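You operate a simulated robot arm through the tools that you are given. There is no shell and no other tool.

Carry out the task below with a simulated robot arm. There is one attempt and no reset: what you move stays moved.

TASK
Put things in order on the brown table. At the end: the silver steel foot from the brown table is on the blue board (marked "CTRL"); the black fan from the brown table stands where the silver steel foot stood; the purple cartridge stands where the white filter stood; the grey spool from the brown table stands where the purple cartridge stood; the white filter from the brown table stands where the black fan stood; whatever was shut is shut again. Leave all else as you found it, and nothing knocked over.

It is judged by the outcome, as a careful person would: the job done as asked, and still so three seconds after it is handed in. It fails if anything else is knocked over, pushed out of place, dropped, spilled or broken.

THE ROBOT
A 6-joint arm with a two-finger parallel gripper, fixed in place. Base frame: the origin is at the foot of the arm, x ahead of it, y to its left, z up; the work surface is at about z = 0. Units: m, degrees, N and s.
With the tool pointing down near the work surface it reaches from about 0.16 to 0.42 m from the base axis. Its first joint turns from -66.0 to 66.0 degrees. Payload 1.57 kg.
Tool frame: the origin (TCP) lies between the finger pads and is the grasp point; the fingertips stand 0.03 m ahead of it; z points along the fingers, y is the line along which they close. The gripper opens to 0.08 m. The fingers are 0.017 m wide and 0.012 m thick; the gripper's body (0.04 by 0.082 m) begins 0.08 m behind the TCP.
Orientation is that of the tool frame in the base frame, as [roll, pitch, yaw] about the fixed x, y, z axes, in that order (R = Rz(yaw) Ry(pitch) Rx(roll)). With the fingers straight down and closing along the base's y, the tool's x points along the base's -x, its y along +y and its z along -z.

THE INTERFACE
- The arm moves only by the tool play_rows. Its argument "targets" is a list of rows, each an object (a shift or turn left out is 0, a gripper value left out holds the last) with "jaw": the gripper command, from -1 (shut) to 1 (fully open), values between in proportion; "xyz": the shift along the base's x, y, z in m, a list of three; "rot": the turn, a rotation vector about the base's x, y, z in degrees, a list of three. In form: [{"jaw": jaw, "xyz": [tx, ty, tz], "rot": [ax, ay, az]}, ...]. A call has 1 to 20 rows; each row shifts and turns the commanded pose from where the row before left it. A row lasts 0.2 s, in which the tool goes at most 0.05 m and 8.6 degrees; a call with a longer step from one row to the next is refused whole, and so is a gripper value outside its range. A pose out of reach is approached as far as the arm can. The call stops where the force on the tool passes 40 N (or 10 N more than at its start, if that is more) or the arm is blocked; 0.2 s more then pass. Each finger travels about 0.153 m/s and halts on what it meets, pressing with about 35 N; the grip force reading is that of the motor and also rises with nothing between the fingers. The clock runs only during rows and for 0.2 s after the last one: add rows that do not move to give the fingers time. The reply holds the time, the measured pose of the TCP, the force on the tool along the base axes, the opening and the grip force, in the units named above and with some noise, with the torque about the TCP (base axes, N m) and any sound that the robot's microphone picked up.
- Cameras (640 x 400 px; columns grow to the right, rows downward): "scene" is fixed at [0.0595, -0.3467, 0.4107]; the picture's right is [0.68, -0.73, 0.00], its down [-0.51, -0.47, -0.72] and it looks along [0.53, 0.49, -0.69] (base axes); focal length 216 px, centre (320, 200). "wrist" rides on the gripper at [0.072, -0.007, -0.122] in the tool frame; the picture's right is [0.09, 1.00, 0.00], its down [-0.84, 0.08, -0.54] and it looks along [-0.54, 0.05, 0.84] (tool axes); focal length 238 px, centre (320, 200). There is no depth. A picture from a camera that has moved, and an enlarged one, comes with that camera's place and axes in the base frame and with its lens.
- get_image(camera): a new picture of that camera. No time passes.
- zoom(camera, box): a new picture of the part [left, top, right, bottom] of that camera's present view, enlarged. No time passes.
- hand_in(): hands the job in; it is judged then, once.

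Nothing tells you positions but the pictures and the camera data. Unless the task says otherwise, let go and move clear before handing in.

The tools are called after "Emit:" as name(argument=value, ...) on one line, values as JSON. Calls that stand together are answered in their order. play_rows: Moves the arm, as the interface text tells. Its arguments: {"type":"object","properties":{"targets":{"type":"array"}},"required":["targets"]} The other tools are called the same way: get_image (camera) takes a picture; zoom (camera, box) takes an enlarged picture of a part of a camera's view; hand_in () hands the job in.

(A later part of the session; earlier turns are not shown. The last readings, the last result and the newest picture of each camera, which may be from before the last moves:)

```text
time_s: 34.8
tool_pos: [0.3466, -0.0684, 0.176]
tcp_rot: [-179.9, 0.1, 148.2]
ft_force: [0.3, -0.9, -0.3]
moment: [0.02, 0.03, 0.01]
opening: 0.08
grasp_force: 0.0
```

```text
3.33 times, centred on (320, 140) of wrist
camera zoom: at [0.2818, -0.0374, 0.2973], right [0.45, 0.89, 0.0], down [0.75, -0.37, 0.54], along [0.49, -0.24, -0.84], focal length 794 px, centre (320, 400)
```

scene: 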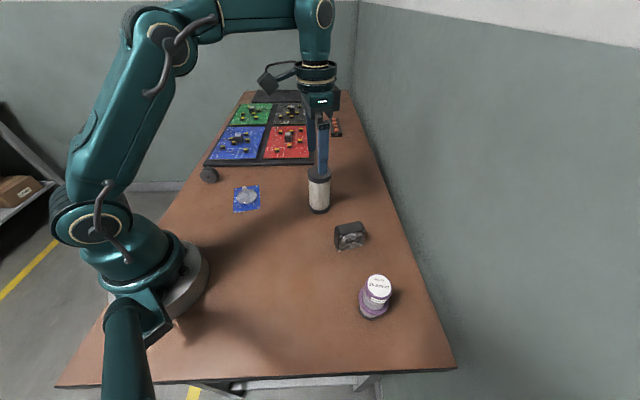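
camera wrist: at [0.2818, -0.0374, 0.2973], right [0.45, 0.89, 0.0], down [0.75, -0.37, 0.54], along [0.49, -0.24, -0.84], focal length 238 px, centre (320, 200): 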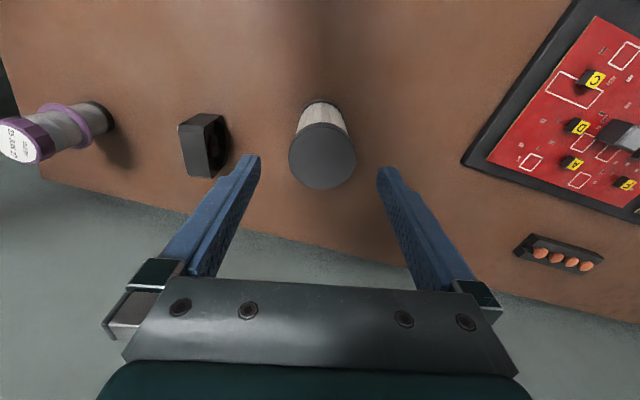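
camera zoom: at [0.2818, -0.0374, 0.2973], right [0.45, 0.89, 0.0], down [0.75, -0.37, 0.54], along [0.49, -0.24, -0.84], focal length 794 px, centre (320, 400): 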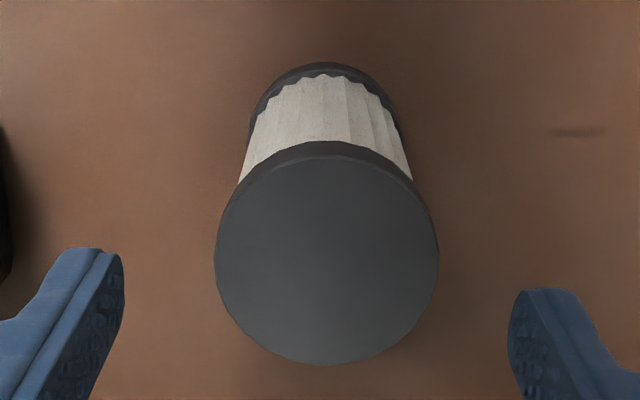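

Filter centre is (0.353, -0.071), cap 55 mm across. I correct and descend to z ≈ 0.095 so the pads meet the top cap.

Emit:
play_rows(targets=[{"xyz": [0.0063, -0.0018, 0]}, {}, {"xyz": [0, 0, -0.02]}, {"xyz": [0, 0, -0.02]}, {}, {}])

Emit:
get_image(camera="wrist")

Emit:
zoom(camera="scene", box=[270, 110, 370, 220])

```text
time_s: 36.2
tool_pos: [0.3536, -0.0715, 0.1369]
tcp_rot: [-180.0, 0.1, 148.1]
ft_force: [-0.6, 1.0, -0.3]
moment: [0.02, 0.01, 0.0]
opening: 0.0799
grasp_force: 0.0
```

```text
taken
camera wrist: at [0.2891, -0.039, 0.2593], right [0.45, 0.89, 0.0], down [0.75, -0.38, 0.54], along [0.49, -0.24, -0.84], focal length 238 px, centre (320, 200)
```

wrist: 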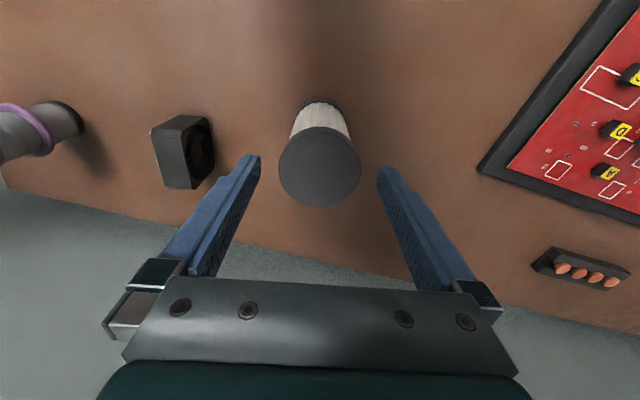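

```text
3.64 times, centred on (320, 165) of scene
camera zoom: at [0.0595, -0.3467, 0.4107], right [0.68, -0.73, 0.0], down [-0.51, -0.47, -0.72], along [0.53, 0.49, -0.69], focal length 785 px, centre (320, 327)
```

zoom: 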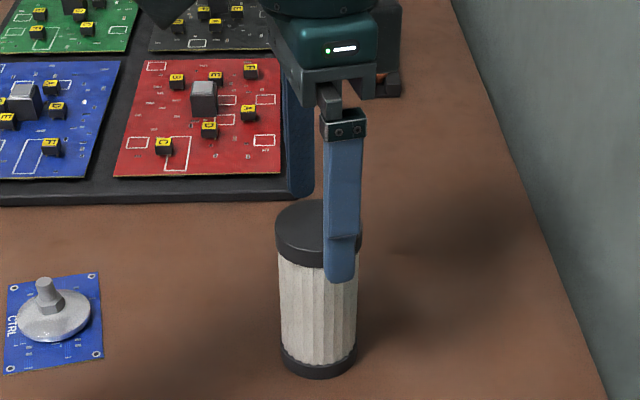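

Alignment along the closing line is within a millimetre. I descend the rest of the way.

Emit:
play_rows(targets=[{"xyz": [-0.0018, 0.0005, -0.02]}, {"xyz": [0, 0, -0.022]}, {}, {}])

Emit:
get_image(camera="wrist")

Emit:
zoom(camera="scene", box=[270, 110, 370, 220])

```text
time_s: 37.2
tool_pos: [0.3505, -0.0703, 0.0947]
tcp_rot: [-179.9, 0.1, 148.1]
ft_force: [-0.4, 0.4, 0.0]
moment: [-0.02, -0.02, 0.02]
opening: 0.0795
grasp_force: 0.1
```

```text
taken
camera wrist: at [0.2858, -0.0387, 0.2166], right [0.45, 0.89, 0.0], down [0.75, -0.38, 0.54], along [0.49, -0.24, -0.84], focal length 238 px, centre (320, 200)
```

wrist: 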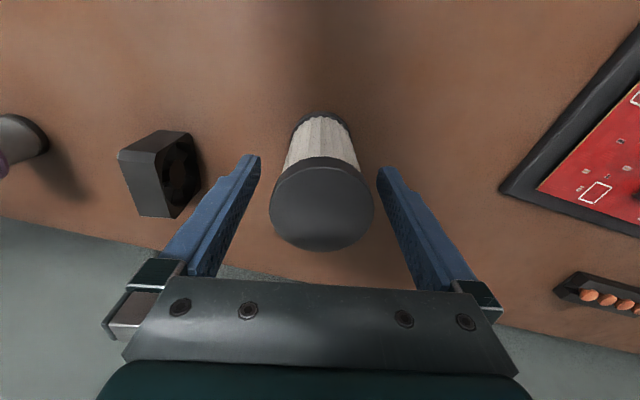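

```text
3.64 times, centred on (320, 165) of scene
camera zoom: at [0.0595, -0.3467, 0.4107], right [0.68, -0.73, 0.0], down [-0.51, -0.47, -0.72], along [0.53, 0.49, -0.69], focal length 785 px, centre (320, 327)
```

zoom: 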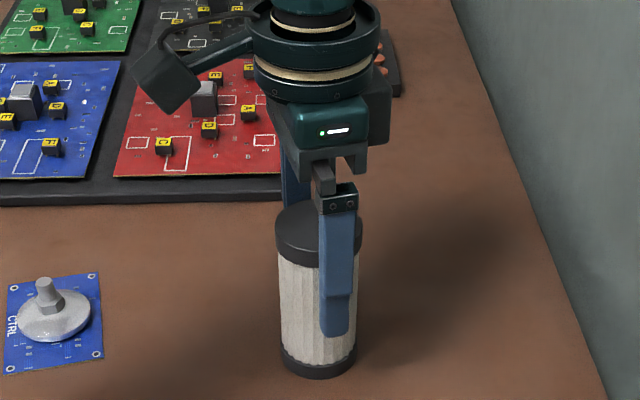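

Well centred. Closing on the cap.

Emit:
play_rows(targets=[{"jaw": 0.6}, {"jaw": -1}, {}, {}, {}])

Emit:
get_image(camera="wrist")

```text
time_s: 38.4
tool_pos: [0.3503, -0.0708, 0.0941]
tcp_rot: [-179.9, 0.1, 148.1]
ft_force: [0.3, 0.5, 0.9]
moment: [0.11, -0.1, 0.02]
opening: 0.0547
grasp_force: 35.3
```

```text
taken
camera wrist: at [0.2858, -0.0386, 0.2168], right [0.45, 0.89, 0.0], down [0.75, -0.38, 0.54], along [0.49, -0.24, -0.84], focal length 238 px, centre (320, 200)
```

wrist: 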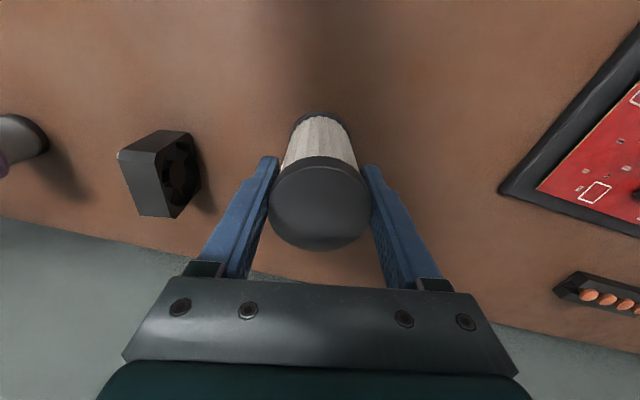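

Filter gripped at 55 mm. I lift 8 cm and carry it to the fan's old place (0.156, -0.184).

Emit:
play_rows(targets=[{"xyz": [0, 0, 0.012]}, {"xyz": [0, 0, 0.025]}, {"xyz": [0, 0, 0.028]}, {"xyz": [0, 0, 0.018]}, {"xyz": [-0.015, -0.0085, 0]}, {"xyz": [-0.026, -0.015, 0]}, {"xyz": [-0.03, -0.0175, 0]}, {"xyz": [-0.03, -0.0175, 0]}, {"xyz": [-0.03, -0.0175, 0]}, {"xyz": [-0.03, -0.0175, 0]}, {"xyz": [-0.022, -0.0125, 0]}, {"xyz": [-0.0131, -0.0074, 0]}, {}, {}])

Emit:
get_image(camera="wrist")

Emit:
get_image(camera="scene")

```text
time_s: 41.4
tool_pos: [0.1555, -0.1844, 0.1777]
tcp_rot: [-179.9, 0.1, 148.0]
ft_force: [0.9, 0.1, -1.2]
moment: [-0.02, 0.0, 0.03]
opening: 0.055
grasp_force: 35.0
```

```text
taken
camera wrist: at [0.0898, -0.1534, 0.2997], right [0.45, 0.89, 0.0], down [0.75, -0.38, 0.54], along [0.49, -0.24, -0.84], focal length 238 px, centre (320, 200)
```

wrist: 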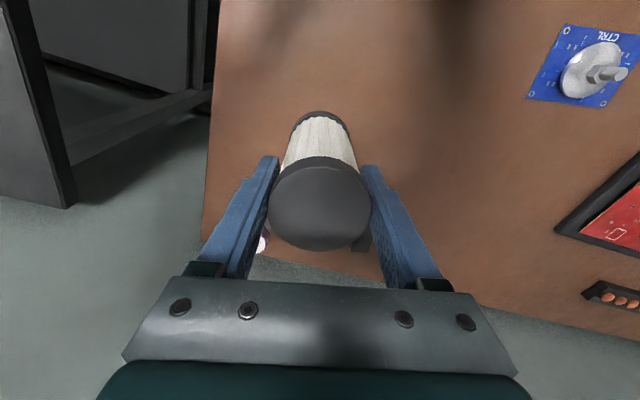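

```text
taken
```

scene: 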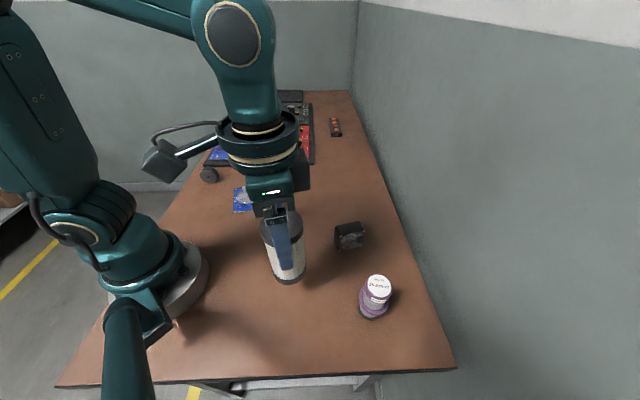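

Good; I descend to about 8 mm above the table.

Emit:
play_rows(targets=[{"xyz": [0, 0.0012, -0.02]}, {"xyz": [0, 0, -0.025]}, {"xyz": [0, 0, -0.02]}, {"xyz": [0, 0, -0.009]}, {}, {}, {}])

Emit:
zoom(camera="scene", box=[240, 200, 350, 310])

Emit:
get_image(camera="wrist")

```text
time_s: 43.0
tool_pos: [0.1539, -0.1839, 0.1047]
tcp_rot: [-179.9, 0.2, 148.0]
ft_force: [0.9, 0.1, -1.3]
moment: [0.02, 0.01, 0.0]
opening: 0.0554
grasp_force: 34.9
```

```text
3.64 times, centred on (295, 255) of scene
camera zoom: at [0.0595, -0.3467, 0.4107], right [0.68, -0.73, 0.0], down [-0.51, -0.47, -0.72], along [0.53, 0.49, -0.69], focal length 785 px, centre (411, 0)
```

zoom: 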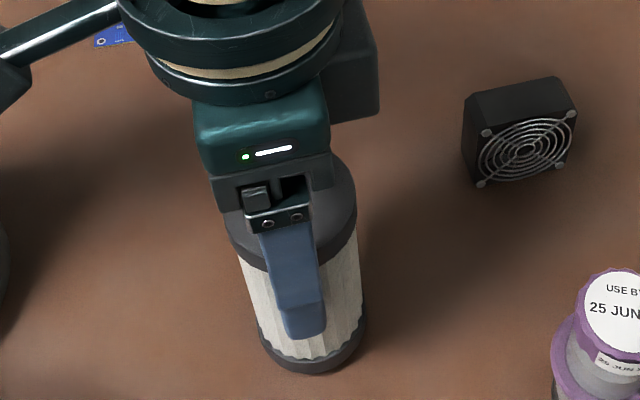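

```text
taken
camera wrist: at [0.0895, -0.1519, 0.2269], right [0.45, 0.89, 0.0], down [0.75, -0.38, 0.54], along [0.49, -0.24, -0.84], focal length 238 px, centre (320, 200)
```

wrist: 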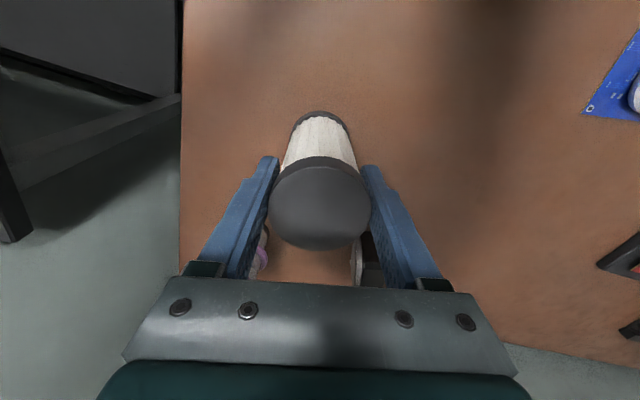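

Position correct. About 1 cm to go; lowering gently.

Emit:
play_rows(targets=[{"xyz": [0, 0, -0.004]}, {"xyz": [0, 0, -0.003]}, {"xyz": [0, 0, -0.001]}, {}, {}])

```text
time_s: 44.2
tool_pos: [0.153, -0.1844, 0.0946]
tcp_rot: [-179.8, 0.1, 148.1]
ft_force: [0.3, 0.9, -0.6]
moment: [0.01, 0.01, 0.03]
opening: 0.0548
grasp_force: 35.5
```

Emit:
play_rows(targets=[{"xyz": [0, 0, -0.001]}, {}, {}])

```text
time_s: 45.0
tool_pos: [0.1539, -0.1838, 0.0941]
tcp_rot: [180.0, 0.1, 148.2]
ft_force: [-3.7, 0.3, 9.6]
moment: [-0.07, 0.13, -0.02]
opening: 0.055
grasp_force: 35.0
```

Contact felt. I release, wait, and rise straight up well clear of the filter top.

Emit:
play_rows(targets=[{"jaw": 0.5}, {"jaw": 1}, {}, {"xyz": [0, 0, 0.015]}, {"xyz": [0, 0, 0.03]}, {"xyz": [0, 0, 0.035]}, {"xyz": [0, 0, 0.03]}, {}, {}])

Emit:
get_image(camera="scene")

Emit:
get_image(camera="wrist")

```text
time_s: 47.0
tool_pos: [0.156, -0.1817, 0.2028]
tcp_rot: [-179.8, 0.1, 148.1]
ft_force: [0.1, 0.3, -0.7]
moment: [-0.02, -0.01, -0.02]
opening: 0.0798
grasp_force: 0.1
```

```text
taken
```

scene: 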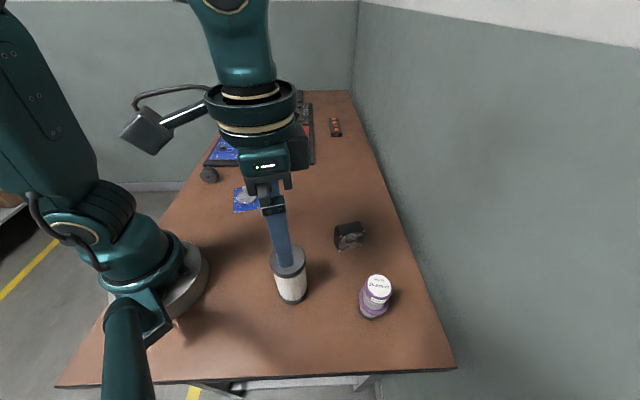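

```text
taken
camera wrist: at [0.0911, -0.1513, 0.3251], right [0.45, 0.89, 0.0], down [0.75, -0.37, 0.54], along [0.49, -0.24, -0.84], focal length 238 px, centre (320, 200)
```

wrist: 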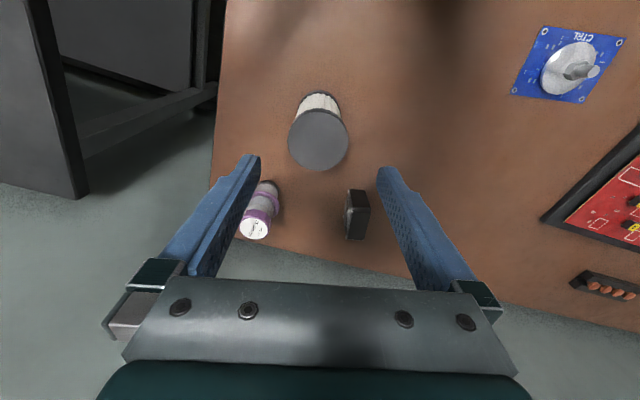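

The filter stands in the fan's old spot. Next the cartridge: I move over (0.223, -0.315) and look before descending.

Emit:
play_rows(targets=[{"xyz": [0.0167, -0.033, 0]}, {"xyz": [0.0167, -0.033, -0.005]}, {"xyz": [0.0167, -0.033, -0.01]}, {"xyz": [0.0167, -0.033, -0.015]}, {}, {}])

Emit:
get_image(camera="wrist")

Emit:
get_image(camera="scene")

```text
time_s: 48.4
tool_pos: [0.221, -0.3136, 0.1741]
tcp_rot: [-179.9, 0.1, 148.1]
ft_force: [0.1, -0.1, 0.1]
moment: [-0.01, -0.01, 0.01]
opening: 0.0796
grasp_force: 0.1
```

```text
taken
camera wrist: at [0.156, -0.2821, 0.2958], right [0.45, 0.89, 0.0], down [0.75, -0.37, 0.54], along [0.49, -0.24, -0.84], focal length 238 px, centre (320, 200)
```

wrist: 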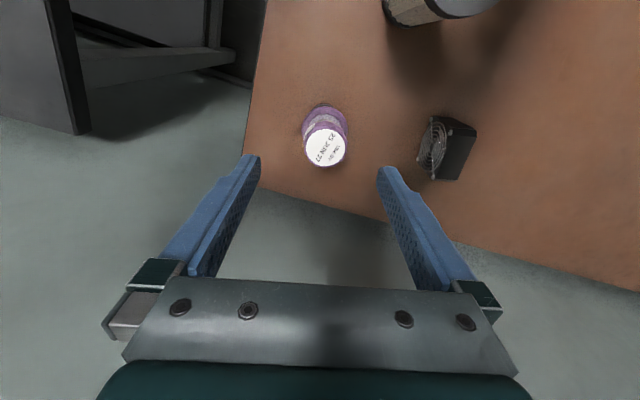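

```text
taken
```

scene: 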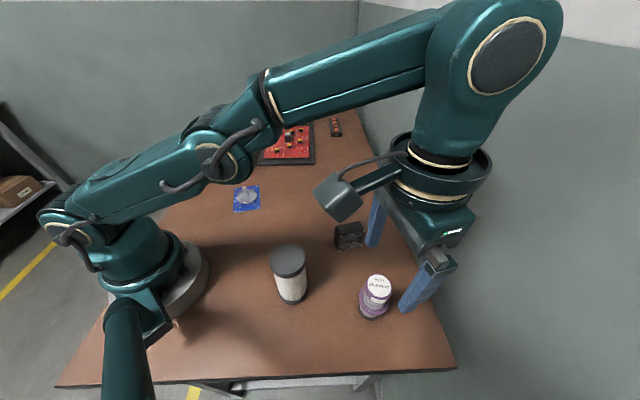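

Emit:
zoom(camera="wrist", box=[270, 80, 380, 190])

Emit:
zoom(camera="scene", box=[340, 260, 410, 330])

```text
3.64 times, centred on (325, 135) of wrist
camera zoom: at [0.156, -0.2821, 0.2958], right [0.45, 0.89, 0.0], down [0.75, -0.37, 0.54], along [0.49, -0.24, -0.84], focal length 867 px, centre (302, 436)
```

zoom: 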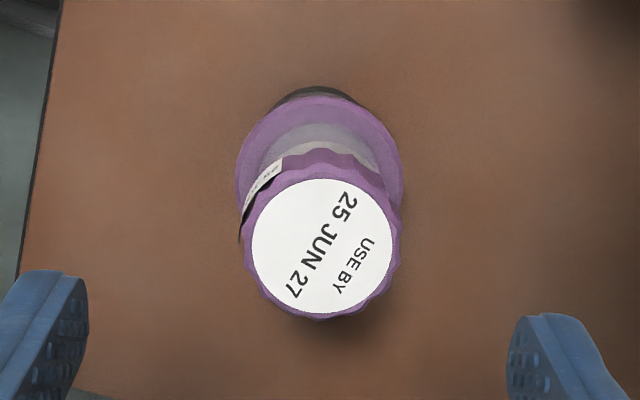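

```text
5.71 times, centred on (375, 295) of scene
camera zoom: at [0.0595, -0.3467, 0.4107], right [0.68, -0.73, 0.0], down [-0.51, -0.47, -0.72], along [0.53, 0.49, -0.69], focal length 1233 px, centre (6, -343)
```

zoom: 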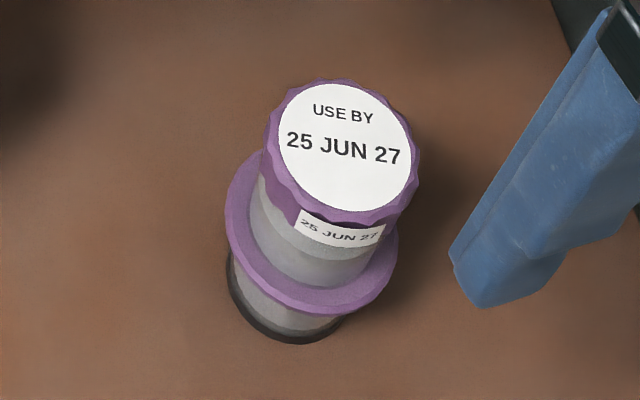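

Cartridge centre by the wrist camera is about (0.2235, -0.3105), with its wide ring around z ≈ 0.045. I'll correct and lower to just above its top, then re-check.

Emit:
play_rows(targets=[{"xyz": [0.0026, 0.0034, -0.01]}, {"xyz": [0, 0, -0.022]}, {}, {}, {}])

Emit:
zoom(camera="wrist", box=[230, 90, 410, 220])

```text
time_s: 49.6
tool_pos: [0.222, -0.3121, 0.1425]
tcp_rot: [-180.0, 0.0, 148.1]
ft_force: [-0.3, -0.6, -0.9]
moment: [0.03, 0.0, -0.05]
opening: 0.0799
grasp_force: 0.1
```

```text
3.08 times, centred on (320, 155) of wrist
camera zoom: at [0.1571, -0.2799, 0.2645], right [0.45, 0.89, 0.0], down [0.75, -0.38, 0.54], along [0.49, -0.24, -0.84], focal length 733 px, centre (320, 338)
```

zoom: 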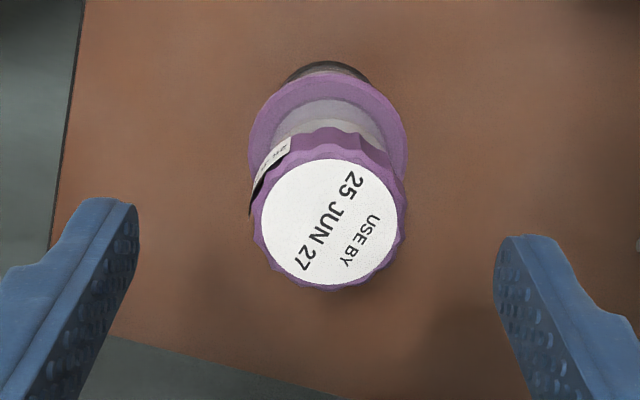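

Remaining offset is only ~2 mm. I descend to z ≈ 0.092 around the cap.

Emit:
play_rows(targets=[{"xyz": [0.001, 0.0018, -0.015]}, {"xyz": [0, 0, -0.02]}, {"xyz": [0, 0, -0.0155]}, {}, {}, {}])

Emit:
zoom(camera="wrist", box=[220, 90, 420, 250])

Emit:
zoom(camera="scene", box=[330, 240, 430, 340])

```text
time_s: 51.0
tool_pos: [0.2241, -0.3086, 0.0933]
tcp_rot: [-179.9, 0.1, 148.1]
ft_force: [0.3, 1.1, -0.3]
moment: [-0.01, -0.01, 0.0]
opening: 0.0799
grasp_force: 0.0
```

```text
2.50 times, centred on (320, 170) of wrist
camera zoom: at [0.1601, -0.2773, 0.2148], right [0.45, 0.89, 0.0], down [0.75, -0.38, 0.54], along [0.49, -0.24, -0.84], focal length 596 px, centre (320, 275)
```

zoom: 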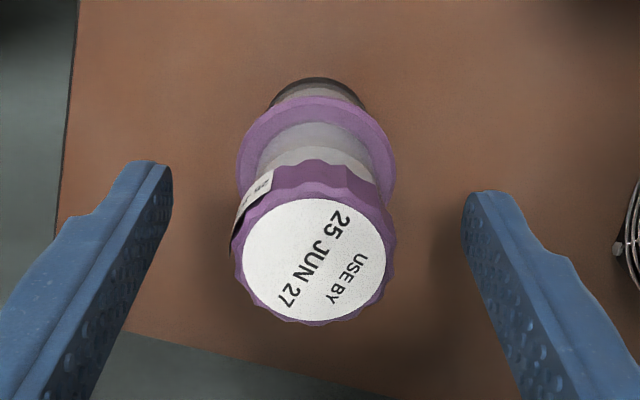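

```text
4.00 times, centred on (380, 290) of scene
camera zoom: at [0.0595, -0.3467, 0.4107], right [0.68, -0.73, 0.0], down [-0.51, -0.47, -0.72], along [0.53, 0.49, -0.69], focal length 863 px, centre (80, -160)
```

zoom: 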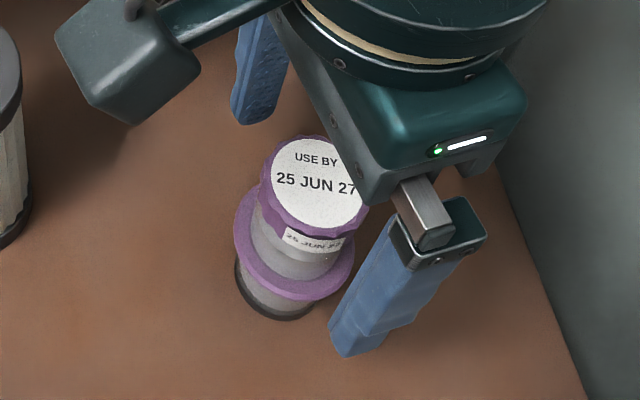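

The cartridge is 2 mm off centre; I nudge and close on the cap.

Emit:
play_rows(targets=[{"xyz": [-0.0022, -0.0008, 0]}, {}, {"jaw": 0.3}, {"jaw": -1}, {}, {}, {}])

Emit:
zoom(camera="wrist", box=[220, 90, 420, 250])

```text
time_s: 52.6
tool_pos: [0.2216, -0.3088, 0.0928]
tcp_rot: [-179.9, 0.0, 148.1]
ft_force: [0.6, 1.3, 1.9]
moment: [0.14, -0.07, 0.0]
opening: 0.0369
grasp_force: 35.1
```

```text
2.50 times, centred on (320, 170) of wrist
camera zoom: at [0.1576, -0.2782, 0.2148], right [0.45, 0.89, 0.0], down [0.75, -0.38, 0.54], along [0.49, -0.24, -0.84], focal length 596 px, centre (320, 275)
```

zoom: 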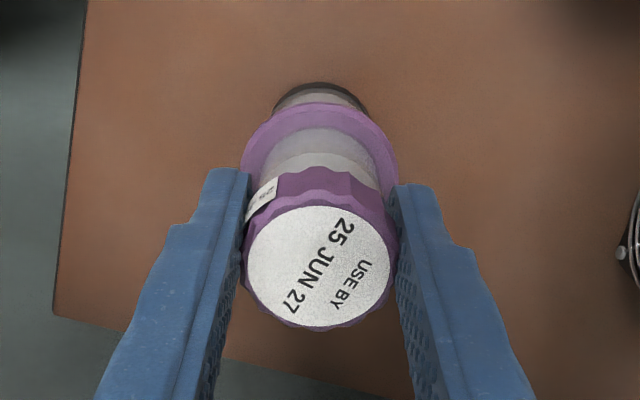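

Cartridge gripped at 37 mm. I lift 8 cm and carry it on a path inward of the fan, toward the filter's old place (0.3525, -0.071).

Emit:
play_rows(targets=[{"xyz": [0, 0, 0.012]}, {"xyz": [0, 0, 0.025]}, {"xyz": [0, 0.002, 0.028]}, {"xyz": [0.001, 0.006, 0.015]}, {"xyz": [0.0055, 0.025, 0]}, {"xyz": [0.0065, 0.033, 0]}, {"xyz": [0.0065, 0.034, 0]}, {"xyz": [0.008, 0.032, 0]}, {"xyz": [0.018, 0.024, 0]}, {"xyz": [0.024, 0.024, 0]}, {"xyz": [0.024, 0.024, 0]}, {"xyz": [0.022, 0.021, 0]}, {"xyz": [0.0145, 0.0142, 0]}, {}, {}])

Emit:
get_image(camera="wrist")

Emit:
get_image(camera="scene")

```text
time_s: 55.8
tool_pos: [0.3517, -0.0707, 0.1748]
tcp_rot: [-179.9, 0.1, 148.2]
ft_force: [-0.8, 0.2, -3.1]
moment: [0.01, 0.02, 0.01]
opening: 0.0367
grasp_force: 35.4
```

```text
taken
camera wrist: at [0.2873, -0.0389, 0.2963], right [0.45, 0.89, 0.0], down [0.75, -0.38, 0.54], along [0.49, -0.24, -0.84], focal length 238 px, centre (320, 200)
```

wrist: 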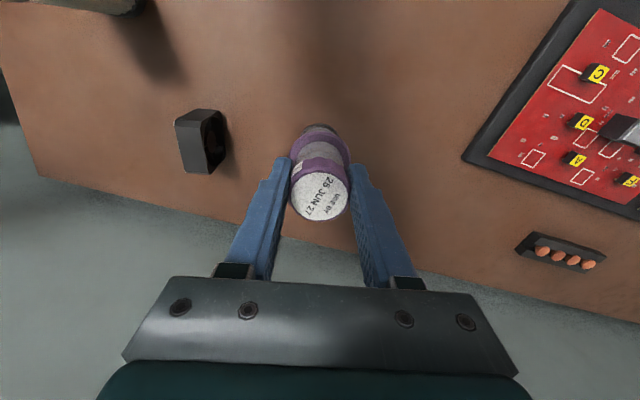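

```text
taken
```

scene: 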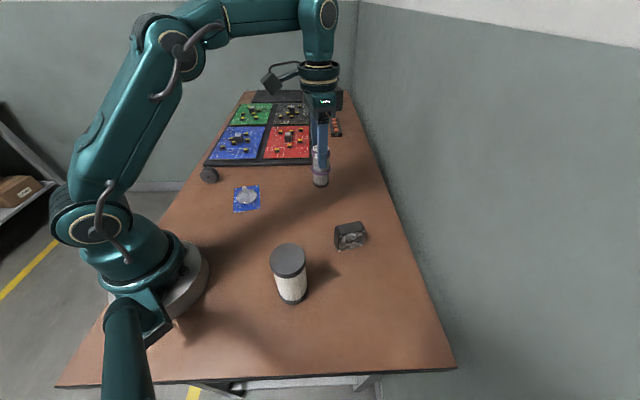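

Over the filter's old spot within a millimetre. I descend to ~8 mm above the table.

Emit:
play_rows(targets=[{"xyz": [0, 0, -0.02]}, {"xyz": [0, 0, -0.025]}, {"xyz": [0, 0, -0.02]}, {"xyz": [0, 0, -0.0085]}, {}, {}, {}])

Emit:
zoom(camera="scene", box=[280, 120, 370, 220])

Emit:
get_image(camera="wrist")

```text
time_s: 57.4
tool_pos: [0.3526, -0.0709, 0.1001]
tcp_rot: [-179.9, 0.1, 148.1]
ft_force: [-0.8, 0.5, -2.7]
moment: [0.0, 0.02, 0.0]
opening: 0.0369
grasp_force: 34.8
```

```text
4.00 times, centred on (325, 170) of scene
camera zoom: at [0.0595, -0.3467, 0.4107], right [0.68, -0.73, 0.0], down [-0.51, -0.47, -0.72], along [0.53, 0.49, -0.69], focal length 863 px, centre (300, 320)
```

zoom: 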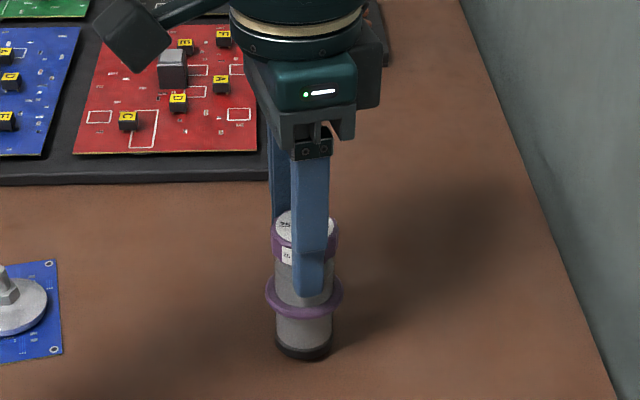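

```text
taken
camera wrist: at [0.2881, -0.0387, 0.2221], right [0.45, 0.89, 0.0], down [0.75, -0.38, 0.54], along [0.49, -0.24, -0.84], focal length 238 px, centre (320, 200)
```

wrist: 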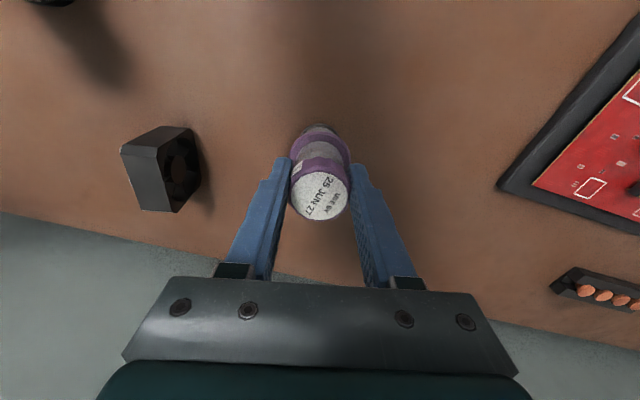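

Upright and on target. Lowering the last 7 mm gently.

Emit:
play_rows(targets=[{"xyz": [0, 0, -0.003]}, {"xyz": [0, 0, -0.002]}, {"xyz": [0, 0, -0.001]}, {}, {}])

```text
time_s: 58.6
tool_pos: [0.3538, -0.0707, 0.0947]
tcp_rot: [-179.9, 0.3, 148.1]
ft_force: [-2.0, -0.3, 7.8]
moment: [0.08, -0.02, -0.02]
opening: 0.0367
grasp_force: 34.9
```

Contact felt (about 8 N). I release, wait, and rise straight up.

Emit:
play_rows(targets=[{"jaw": 0.2}, {"jaw": 0.8}, {}, {"xyz": [0, 0, 0.015]}, {"xyz": [0, 0, 0.03]}, {"xyz": [0, 0, 0.03]}, {}, {}])

Emit:
get_image(camera="scene")

Emit:
get_image(camera="wrist")

```text
time_s: 60.4
tool_pos: [0.3507, -0.0706, 0.1663]
tcp_rot: [-179.9, 0.1, 148.1]
ft_force: [0.3, -0.2, -0.6]
moment: [0.0, -0.04, -0.01]
opening: 0.0721
grasp_force: 0.1
```

```text
taken
```

scene: 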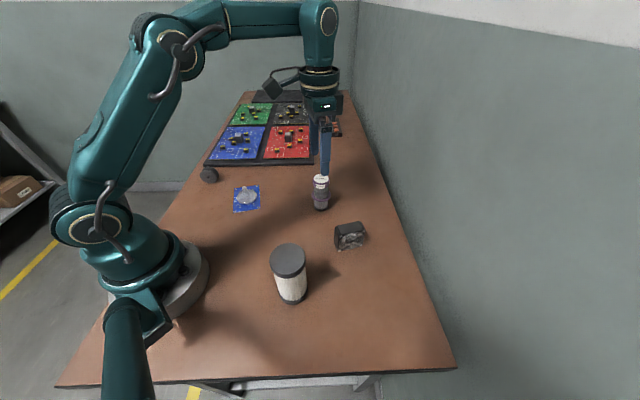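

```text
taken
camera wrist: at [0.2874, -0.0398, 0.289], right [0.45, 0.89, 0.0], down [0.75, -0.38, 0.54], along [0.49, -0.24, -0.84], focal length 238 px, centre (320, 200)
```

wrist: 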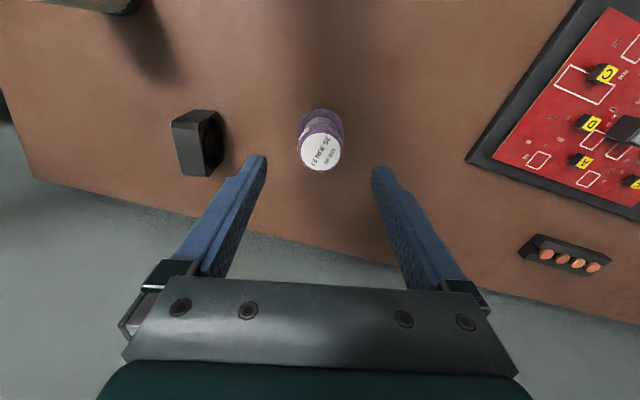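

The cartridge stands where the filter was. Last comes the spool: I move above (0.212, 0.244), turning to close along its axis (~42–45°).

Emit:
play_rows(targets=[{"jaw": 0.6, "xyz": [-0.008, 0.015, 0.02], "rot": [0, 0, -1.5]}, {"xyz": [-0.015, 0.034, 0.01], "rot": [0, 0, -1.6]}, {"xyz": [-0.016, 0.036, 0], "rot": [0, 0, -1.6]}, {"xyz": [-0.016, 0.036, 0], "rot": [0, 0, -1.6]}, {"xyz": [-0.016, 0.036, 0], "rot": [0, 0, -1.6]}, {"xyz": [-0.016, 0.036, 0], "rot": [0, 0, -1.6]}, {"xyz": [-0.016, 0.036, 0], "rot": [0, 0, -1.6]}, {"xyz": [-0.016, 0.036, 0], "rot": [0, 0, -1.6]}, {"xyz": [-0.014, 0.032, 0], "rot": [0, 0, -1.6]}, {"xyz": [-0.007, 0.018, 0], "rot": [0, 0, -1.6]}, {}, {}])

Emit:
get_image(camera="wrist")

Emit:
get_image(camera="scene")

```text
time_s: 63.0
tool_pos: [0.2146, 0.2445, 0.1952]
tcp_rot: [-179.9, 0.0, 132.2]
ft_force: [-0.2, -0.5, 0.2]
moment: [-0.02, -0.01, 0.01]
opening: 0.0641
grasp_force: 0.0
```

```text
taken
camera wrist: at [0.1602, 0.292, 0.3179], right [0.68, 0.74, 0.0], down [0.62, -0.57, 0.54], along [0.4, -0.37, -0.84], focal length 238 px, centre (320, 200)
```

wrist: 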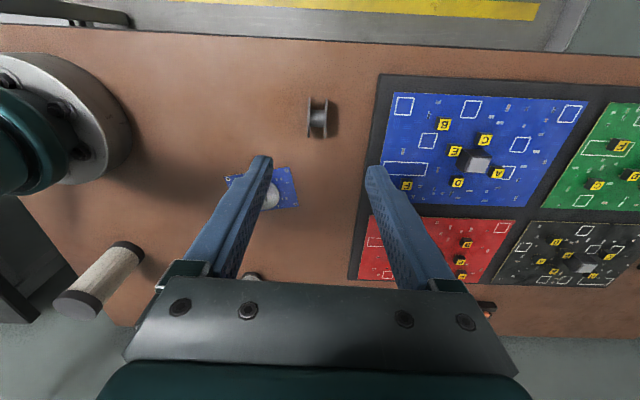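

```text
taken
```

scene: 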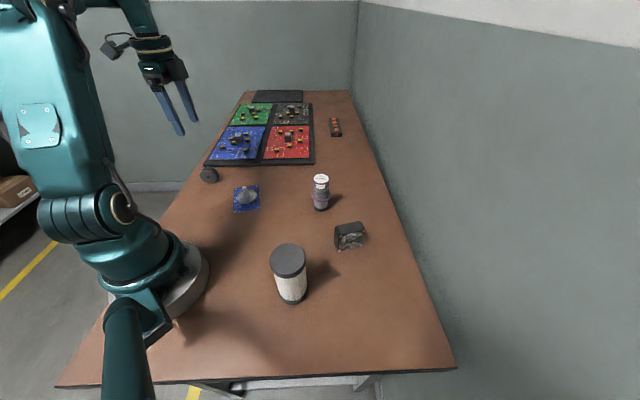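

The spool is right in line, its flanges facing the two fingers. I zoom to fix its centre, width and axis direction.

Emit:
zoom(camera="wrist", box=[285, 80, 355, 150])

Emit:
zoom(camera="scene", box=[190, 155, 230, 195])

```text
5.71 times, centred on (320, 115) of wrist
camera zoom: at [0.1602, 0.292, 0.3179], right [0.68, 0.74, 0.0], down [0.62, -0.57, 0.54], along [0.4, -0.37, -0.84], focal length 1362 px, centre (320, 686)
```

zoom: 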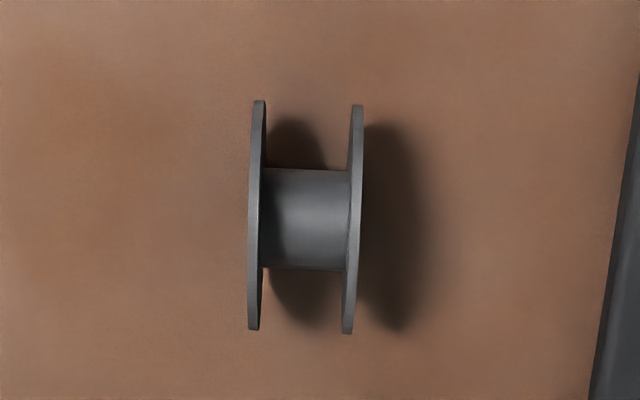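

```text
10.00 times, centred on (210, 175) of scene
camera zoom: at [0.0595, -0.3467, 0.4107], right [0.68, -0.73, 0.0], down [-0.51, -0.47, -0.72], along [0.53, 0.49, -0.69], focal length 2158 px, centre (1420, 450)
```

zoom: 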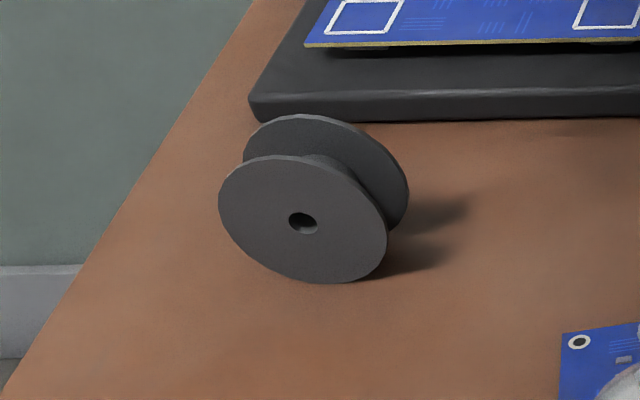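

Spool centre ≈ (0.211, 0.241), axis ≈ 44.5°, width ≈ 23 mm, radius ≈ 23.5 mm. I align, descend partway, and re-check.

Emit:
play_rows(targets=[{"jaw": 0.4, "xyz": [-0.0028, -0.0024, -0.02], "rot": [0, 0, 2.4]}, {"xyz": [0, 0, -0.035]}, {"xyz": [0, 0, -0.035]}, {"xyz": [0, 0, -0.015]}, {}, {}, {}])

Emit:
zoom(camera="wrist", box=[240, 90, 400, 200])

Emit:
zoom(camera="scene", box=[170, 120, 250, 200])

```text
time_s: 64.6
tool_pos: [0.212, 0.2398, 0.0923]
tcp_rot: [-179.9, 0.2, 134.6]
ft_force: [-0.2, -0.5, -0.4]
moment: [0.02, 0.0, -0.01]
opening: 0.0556
grasp_force: 0.1
```

```text
3.64 times, centred on (320, 145) of wrist
camera zoom: at [0.1565, 0.2862, 0.2143], right [0.64, 0.77, 0.0], down [0.64, -0.54, 0.54], along [0.41, -0.35, -0.84], focal length 867 px, centre (320, 400)
```

zoom: 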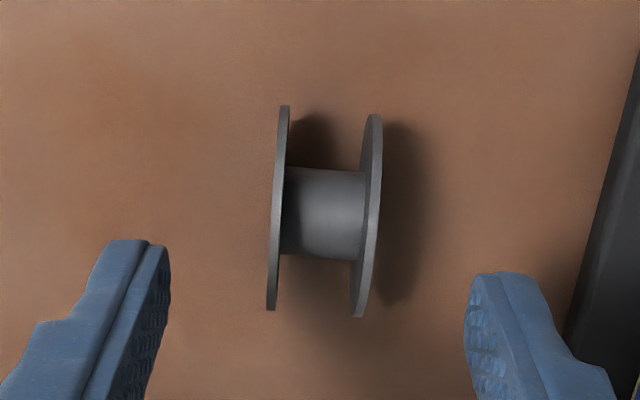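

```text
5.00 times, centred on (210, 160) of scene
camera zoom: at [0.0595, -0.3467, 0.4107], right [0.68, -0.73, 0.0], down [-0.51, -0.47, -0.72], along [0.53, 0.49, -0.69], focal length 1079 px, centre (870, 400)
```

zoom: 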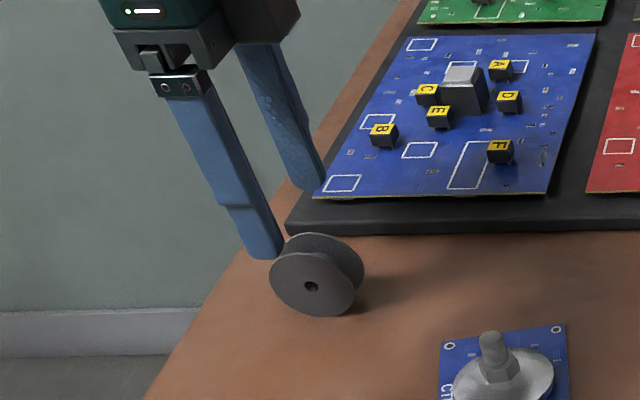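

Aligned within about a millimetre. I descend to z ≈ 0.036 (tips ~6 mm above the table).

Emit:
play_rows(targets=[{"xyz": [-0.0003, 0.0008, -0.02]}, {"xyz": [0, 0, -0.02]}, {"xyz": [0, 0, -0.015]}, {}, {}, {}])

Emit:
zoom(camera="wrist", box=[220, 90, 420, 240])

Emit:
zoom(camera="scene", box=[170, 120, 250, 200])

```text
time_s: 66.0
tool_pos: [0.2102, 0.2407, 0.0361]
tcp_rot: [-179.9, 0.2, 134.6]
ft_force: [-0.4, -0.5, 0.0]
moment: [0.0, 0.01, -0.04]
opening: 0.056
grasp_force: 0.1
```

```text
2.67 times, centred on (320, 165) of wrist
camera zoom: at [0.1559, 0.2864, 0.1588], right [0.64, 0.77, 0.0], down [0.64, -0.54, 0.54], along [0.41, -0.35, -0.84], focal length 636 px, centre (320, 293)
```

zoom: 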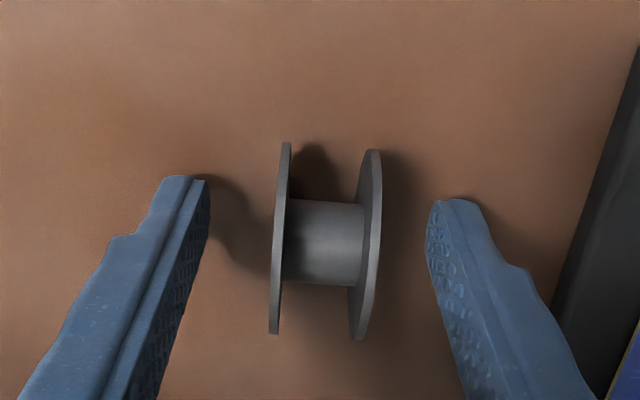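

```text
5.00 times, centred on (210, 160) of scene
camera zoom: at [0.0595, -0.3467, 0.4107], right [0.68, -0.73, 0.0], down [-0.51, -0.47, -0.72], along [0.53, 0.49, -0.69], focal length 1079 px, centre (870, 400)
```

zoom: 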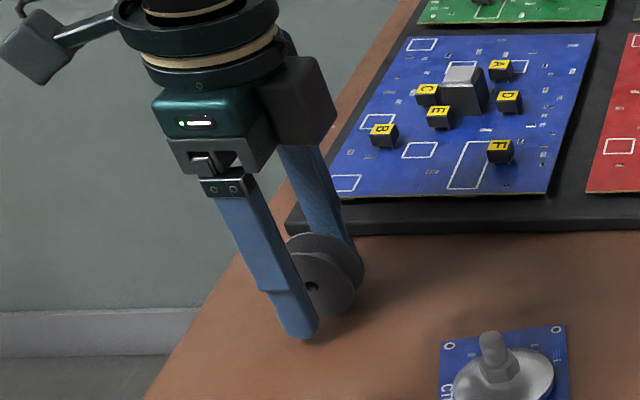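

Fingers flank the spool; I nudge 1 mm and close gradually.

Emit:
play_rows(targets=[{"xyz": [0.0008, 0.0008, 0]}, {}, {"jaw": 0}, {"jaw": -0.2}, {"jaw": -0.35}, {"jaw": -1}, {}, {}, {}])

Emit:
zoom(camera="wrist", box=[220, 90, 420, 240])

```text
time_s: 68.0
tool_pos: [0.2113, 0.2418, 0.0364]
tcp_rot: [-179.9, 0.1, 134.6]
ft_force: [-0.1, -0.4, -0.6]
moment: [0.02, 0.0, 0.0]
opening: 0.0207
grasp_force: 34.0
```

```text
2.67 times, centred on (320, 165) of wrist
camera zoom: at [0.1561, 0.2873, 0.1586], right [0.64, 0.77, 0.0], down [0.64, -0.54, 0.54], along [0.41, -0.35, -0.84], focal length 636 px, centre (320, 293)
```

zoom: 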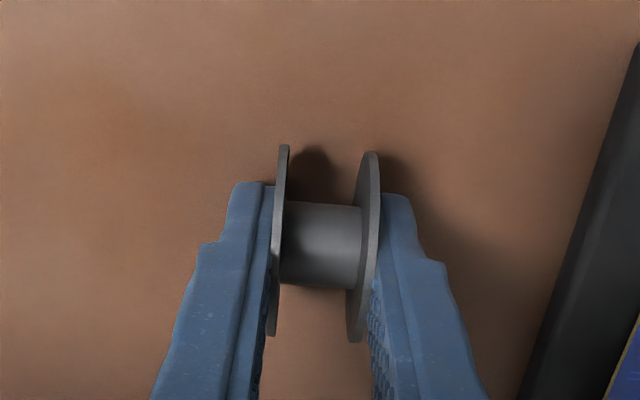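

Spool held at 21 mm. I lift it to z ≈ 0.178 and check.

Emit:
play_rows(targets=[{"xyz": [0, 0, 0.012]}, {"xyz": [0, 0, 0.028]}, {"xyz": [0, 0, 0.035]}, {"xyz": [0, 0, 0.038]}, {"xyz": [0, 0, 0.028]}, {}, {}])

Emit:
get_image(camera="wrist")

```text
time_s: 69.6
tool_pos: [0.211, 0.2433, 0.178]
tcp_rot: [-179.9, 0.1, 134.6]
ft_force: [0.2, -0.5, -1.7]
moment: [0.03, 0.01, 0.0]
opening: 0.0205
grasp_force: 34.5
```

```text
taken
camera wrist: at [0.1563, 0.2889, 0.3002], right [0.64, 0.77, 0.0], down [0.64, -0.54, 0.54], along [0.42, -0.35, -0.84], focal length 238 px, centre (320, 200)
```

wrist: 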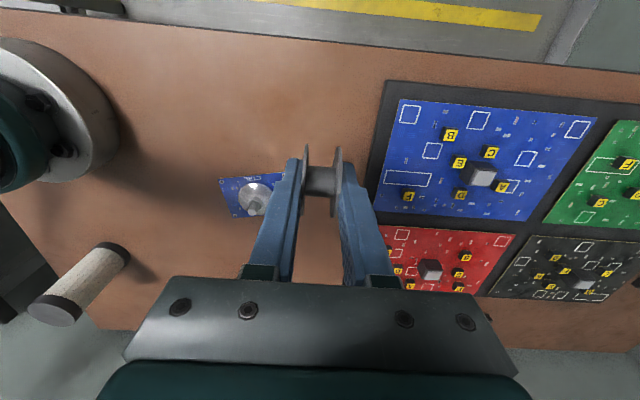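

Held securely. I carry it across at this height to above the cartridge's old place (0.2225, -0.310).

Emit:
play_rows(targets=[{"xyz": [0.0007, -0.02, 0]}, {"xyz": [0.0007, -0.035, 0]}, {"xyz": [0.0007, -0.04, 0]}, {"xyz": [0.0007, -0.04, 0]}, {"xyz": [0.0007, -0.04, 0]}, {"xyz": [0.0007, -0.04, 0]}, {"xyz": [0.0007, -0.04, 0]}, {"xyz": [0.0007, -0.04, 0]}, {"xyz": [0.0007, -0.04, 0]}, {"xyz": [0.0007, -0.04, 0]}, {"xyz": [0.0007, -0.04, 0]}, {"xyz": [0.0007, -0.04, 0]}, {"xyz": [0.0007, -0.04, 0]}, {"xyz": [0.0007, -0.035, 0]}, {"xyz": [0.0008, -0.0225, 0]}, {}, {}])

Emit:
get_image(camera="wrist")

Emit:
get_image(camera="scene")

```text
time_s: 73.2
tool_pos: [0.221, -0.3102, 0.1794]
tcp_rot: [-180.0, 0.1, 134.6]
ft_force: [-0.4, 0.4, -0.8]
moment: [-0.01, 0.01, 0.02]
opening: 0.0209
grasp_force: 33.8
```

```text
taken
camera wrist: at [0.1654, -0.264, 0.3019], right [0.64, 0.77, 0.0], down [0.64, -0.54, 0.54], along [0.41, -0.35, -0.84], focal length 238 px, centre (320, 200)
```

wrist: 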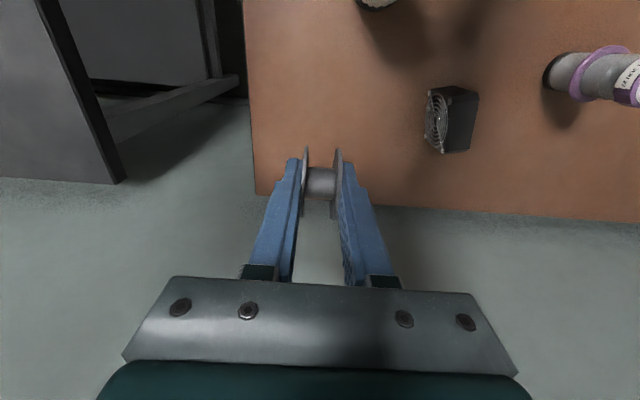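

```text
taken
```

scene: 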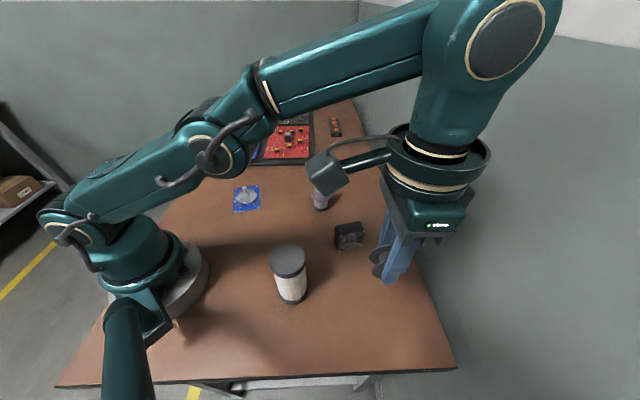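

On target within 2 mm. I descend to roughly 1 cm above contact.

Emit:
play_rows(targets=[{"xyz": [0.0015, 0.0004, -0.02]}, {"xyz": [0, 0, -0.035]}, {"xyz": [0, 0, -0.035]}, {"xyz": [0, 0, -0.03]}, {"xyz": [0, 0, -0.013]}, {}, {}, {}])

Emit:
zoom(camera="scene", box=[320, 240, 420, 340])

Emit:
get_image(camera="wrist")

```text
time_s: 75.0
tool_pos: [0.2233, -0.3098, 0.0474]
tcp_rot: [-179.9, 0.1, 134.6]
ft_force: [0.3, -0.5, -0.6]
moment: [0.01, 0.01, 0.03]
opening: 0.0208
grasp_force: 33.9
```

```text
4.00 times, centred on (370, 290) of scene
camera zoom: at [0.0595, -0.3467, 0.4107], right [0.68, -0.73, 0.0], down [-0.51, -0.47, -0.72], along [0.53, 0.49, -0.69], focal length 863 px, centre (120, -160)
```

zoom: 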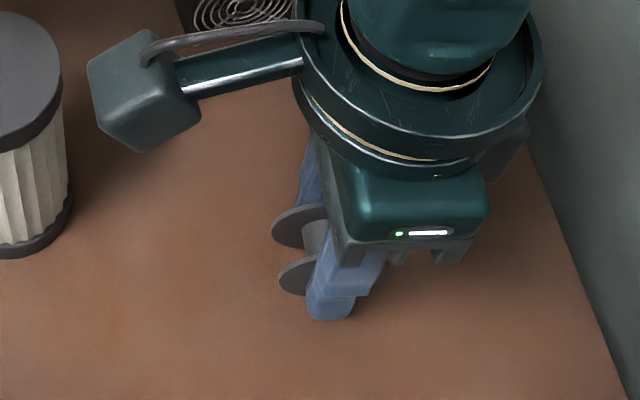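

```text
taken
camera wrist: at [0.1673, -0.2645, 0.1691], right [0.64, 0.77, 0.0], down [0.64, -0.54, 0.54], along [0.41, -0.35, -0.84], focal length 238 px, centre (320, 200)
```

wrist: 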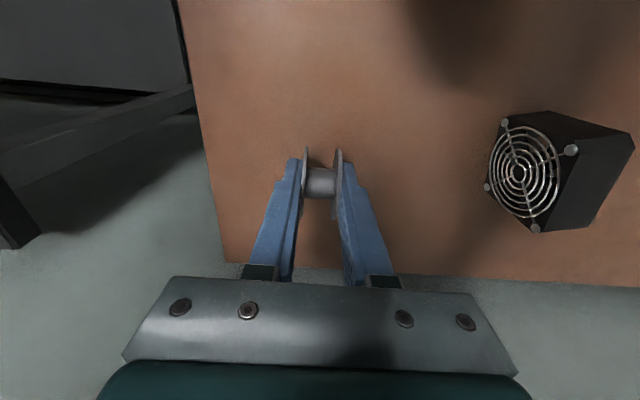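

All clear around it. Lowering gently the last centimetre.

Emit:
play_rows(targets=[{"xyz": [0, 0.0005, -0.004]}, {"xyz": [0, 0, -0.003]}, {"xyz": [0, 0, -0.0015]}, {}, {}])

```text
time_s: 76.2
tool_pos: [0.2237, -0.3091, 0.0371]
tcp_rot: [180.0, 0.1, 134.6]
ft_force: [0.9, -0.7, -0.1]
moment: [-0.01, 0.01, -0.01]
opening: 0.0208
grasp_force: 34.7
```

Emit:
play_rows(targets=[{"xyz": [0, 0, -0.0008]}, {}, {}])

Emit:
zoom(camera="wrist", box=[260, 110, 380, 230])

Emit:
zoom(camera="scene", box=[350, 270, 400, 330])

```text
time_s: 77.0
tool_pos: [0.2224, -0.3082, 0.0371]
tcp_rot: [-179.8, 0.1, 134.5]
ft_force: [0.2, 0.0, -0.5]
moment: [-0.01, -0.01, 0.01]
opening: 0.0208
grasp_force: 33.8
```

```text
3.33 times, centred on (320, 170) of wrist
camera zoom: at [0.1674, -0.2625, 0.1593], right [0.64, 0.77, 0.0], down [0.64, -0.54, 0.54], along [0.41, -0.35, -0.84], focal length 794 px, centre (320, 300)
```

zoom: 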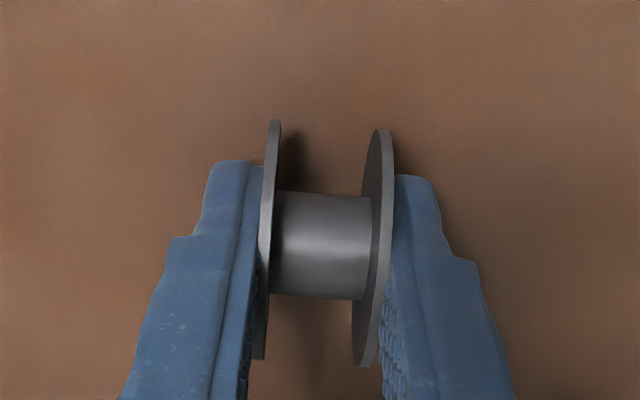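

```text
6.67 times, centred on (375, 300) of scene
camera zoom: at [0.0595, -0.3467, 0.4107], right [0.68, -0.73, 0.0], down [-0.51, -0.47, -0.72], along [0.53, 0.49, -0.69], focal length 1439 px, centre (-47, -467)
```

zoom: 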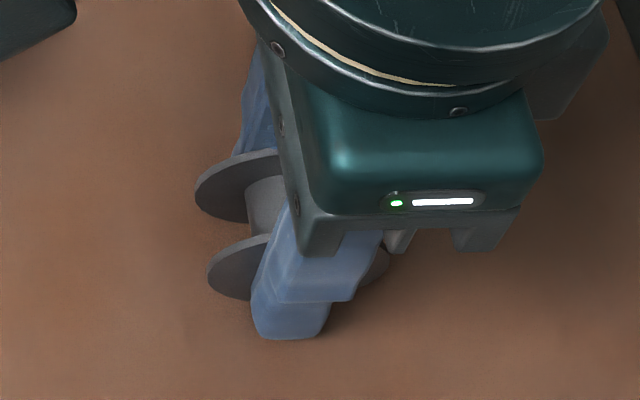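

Emit:
play_rows(targets=[{"xyz": [0, 0, -0.0008]}, {}, {}])

```text
time_s: 77.8
tool_pos: [0.2228, -0.3083, 0.0353]
tcp_rot: [-179.9, 0.1, 134.6]
ft_force: [-0.9, 0.8, 3.8]
moment: [0.04, -0.02, -0.03]
opening: 0.0207
grasp_force: 34.2
```

Contact felt. I open slowly so the spool isn't nudged, then check before lifting.

Emit:
play_rows(targets=[{"jaw": -0.46}, {"jaw": -0.4}, {"jaw": -0.25}, {"jaw": 0.1}, {"jaw": 0.4}, {}, {}])

Emit:
zoom(camera="wrist", box=[260, 110, 380, 230])

```text
time_s: 79.4
tool_pos: [0.2227, -0.3097, 0.0356]
tcp_rot: [-179.9, 0.1, 134.6]
ft_force: [-0.2, 0.1, 0.5]
moment: [0.02, 0.01, -0.02]
opening: 0.056
grasp_force: 0.0
```

```text
3.33 times, centred on (320, 170) of wrist
camera zoom: at [0.1675, -0.2629, 0.1578], right [0.64, 0.77, 0.0], down [0.64, -0.54, 0.54], along [0.41, -0.35, -0.84], focal length 794 px, centre (320, 300)
```

zoom: 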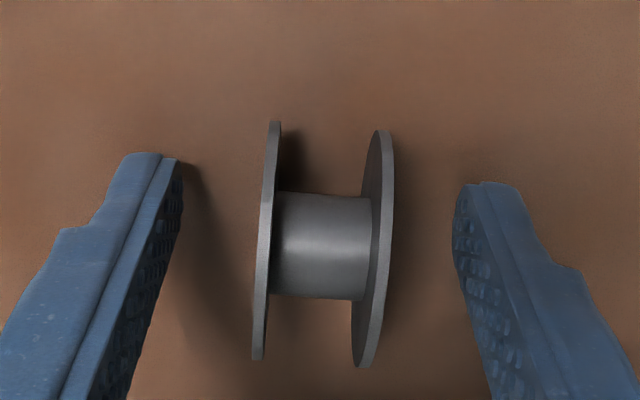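

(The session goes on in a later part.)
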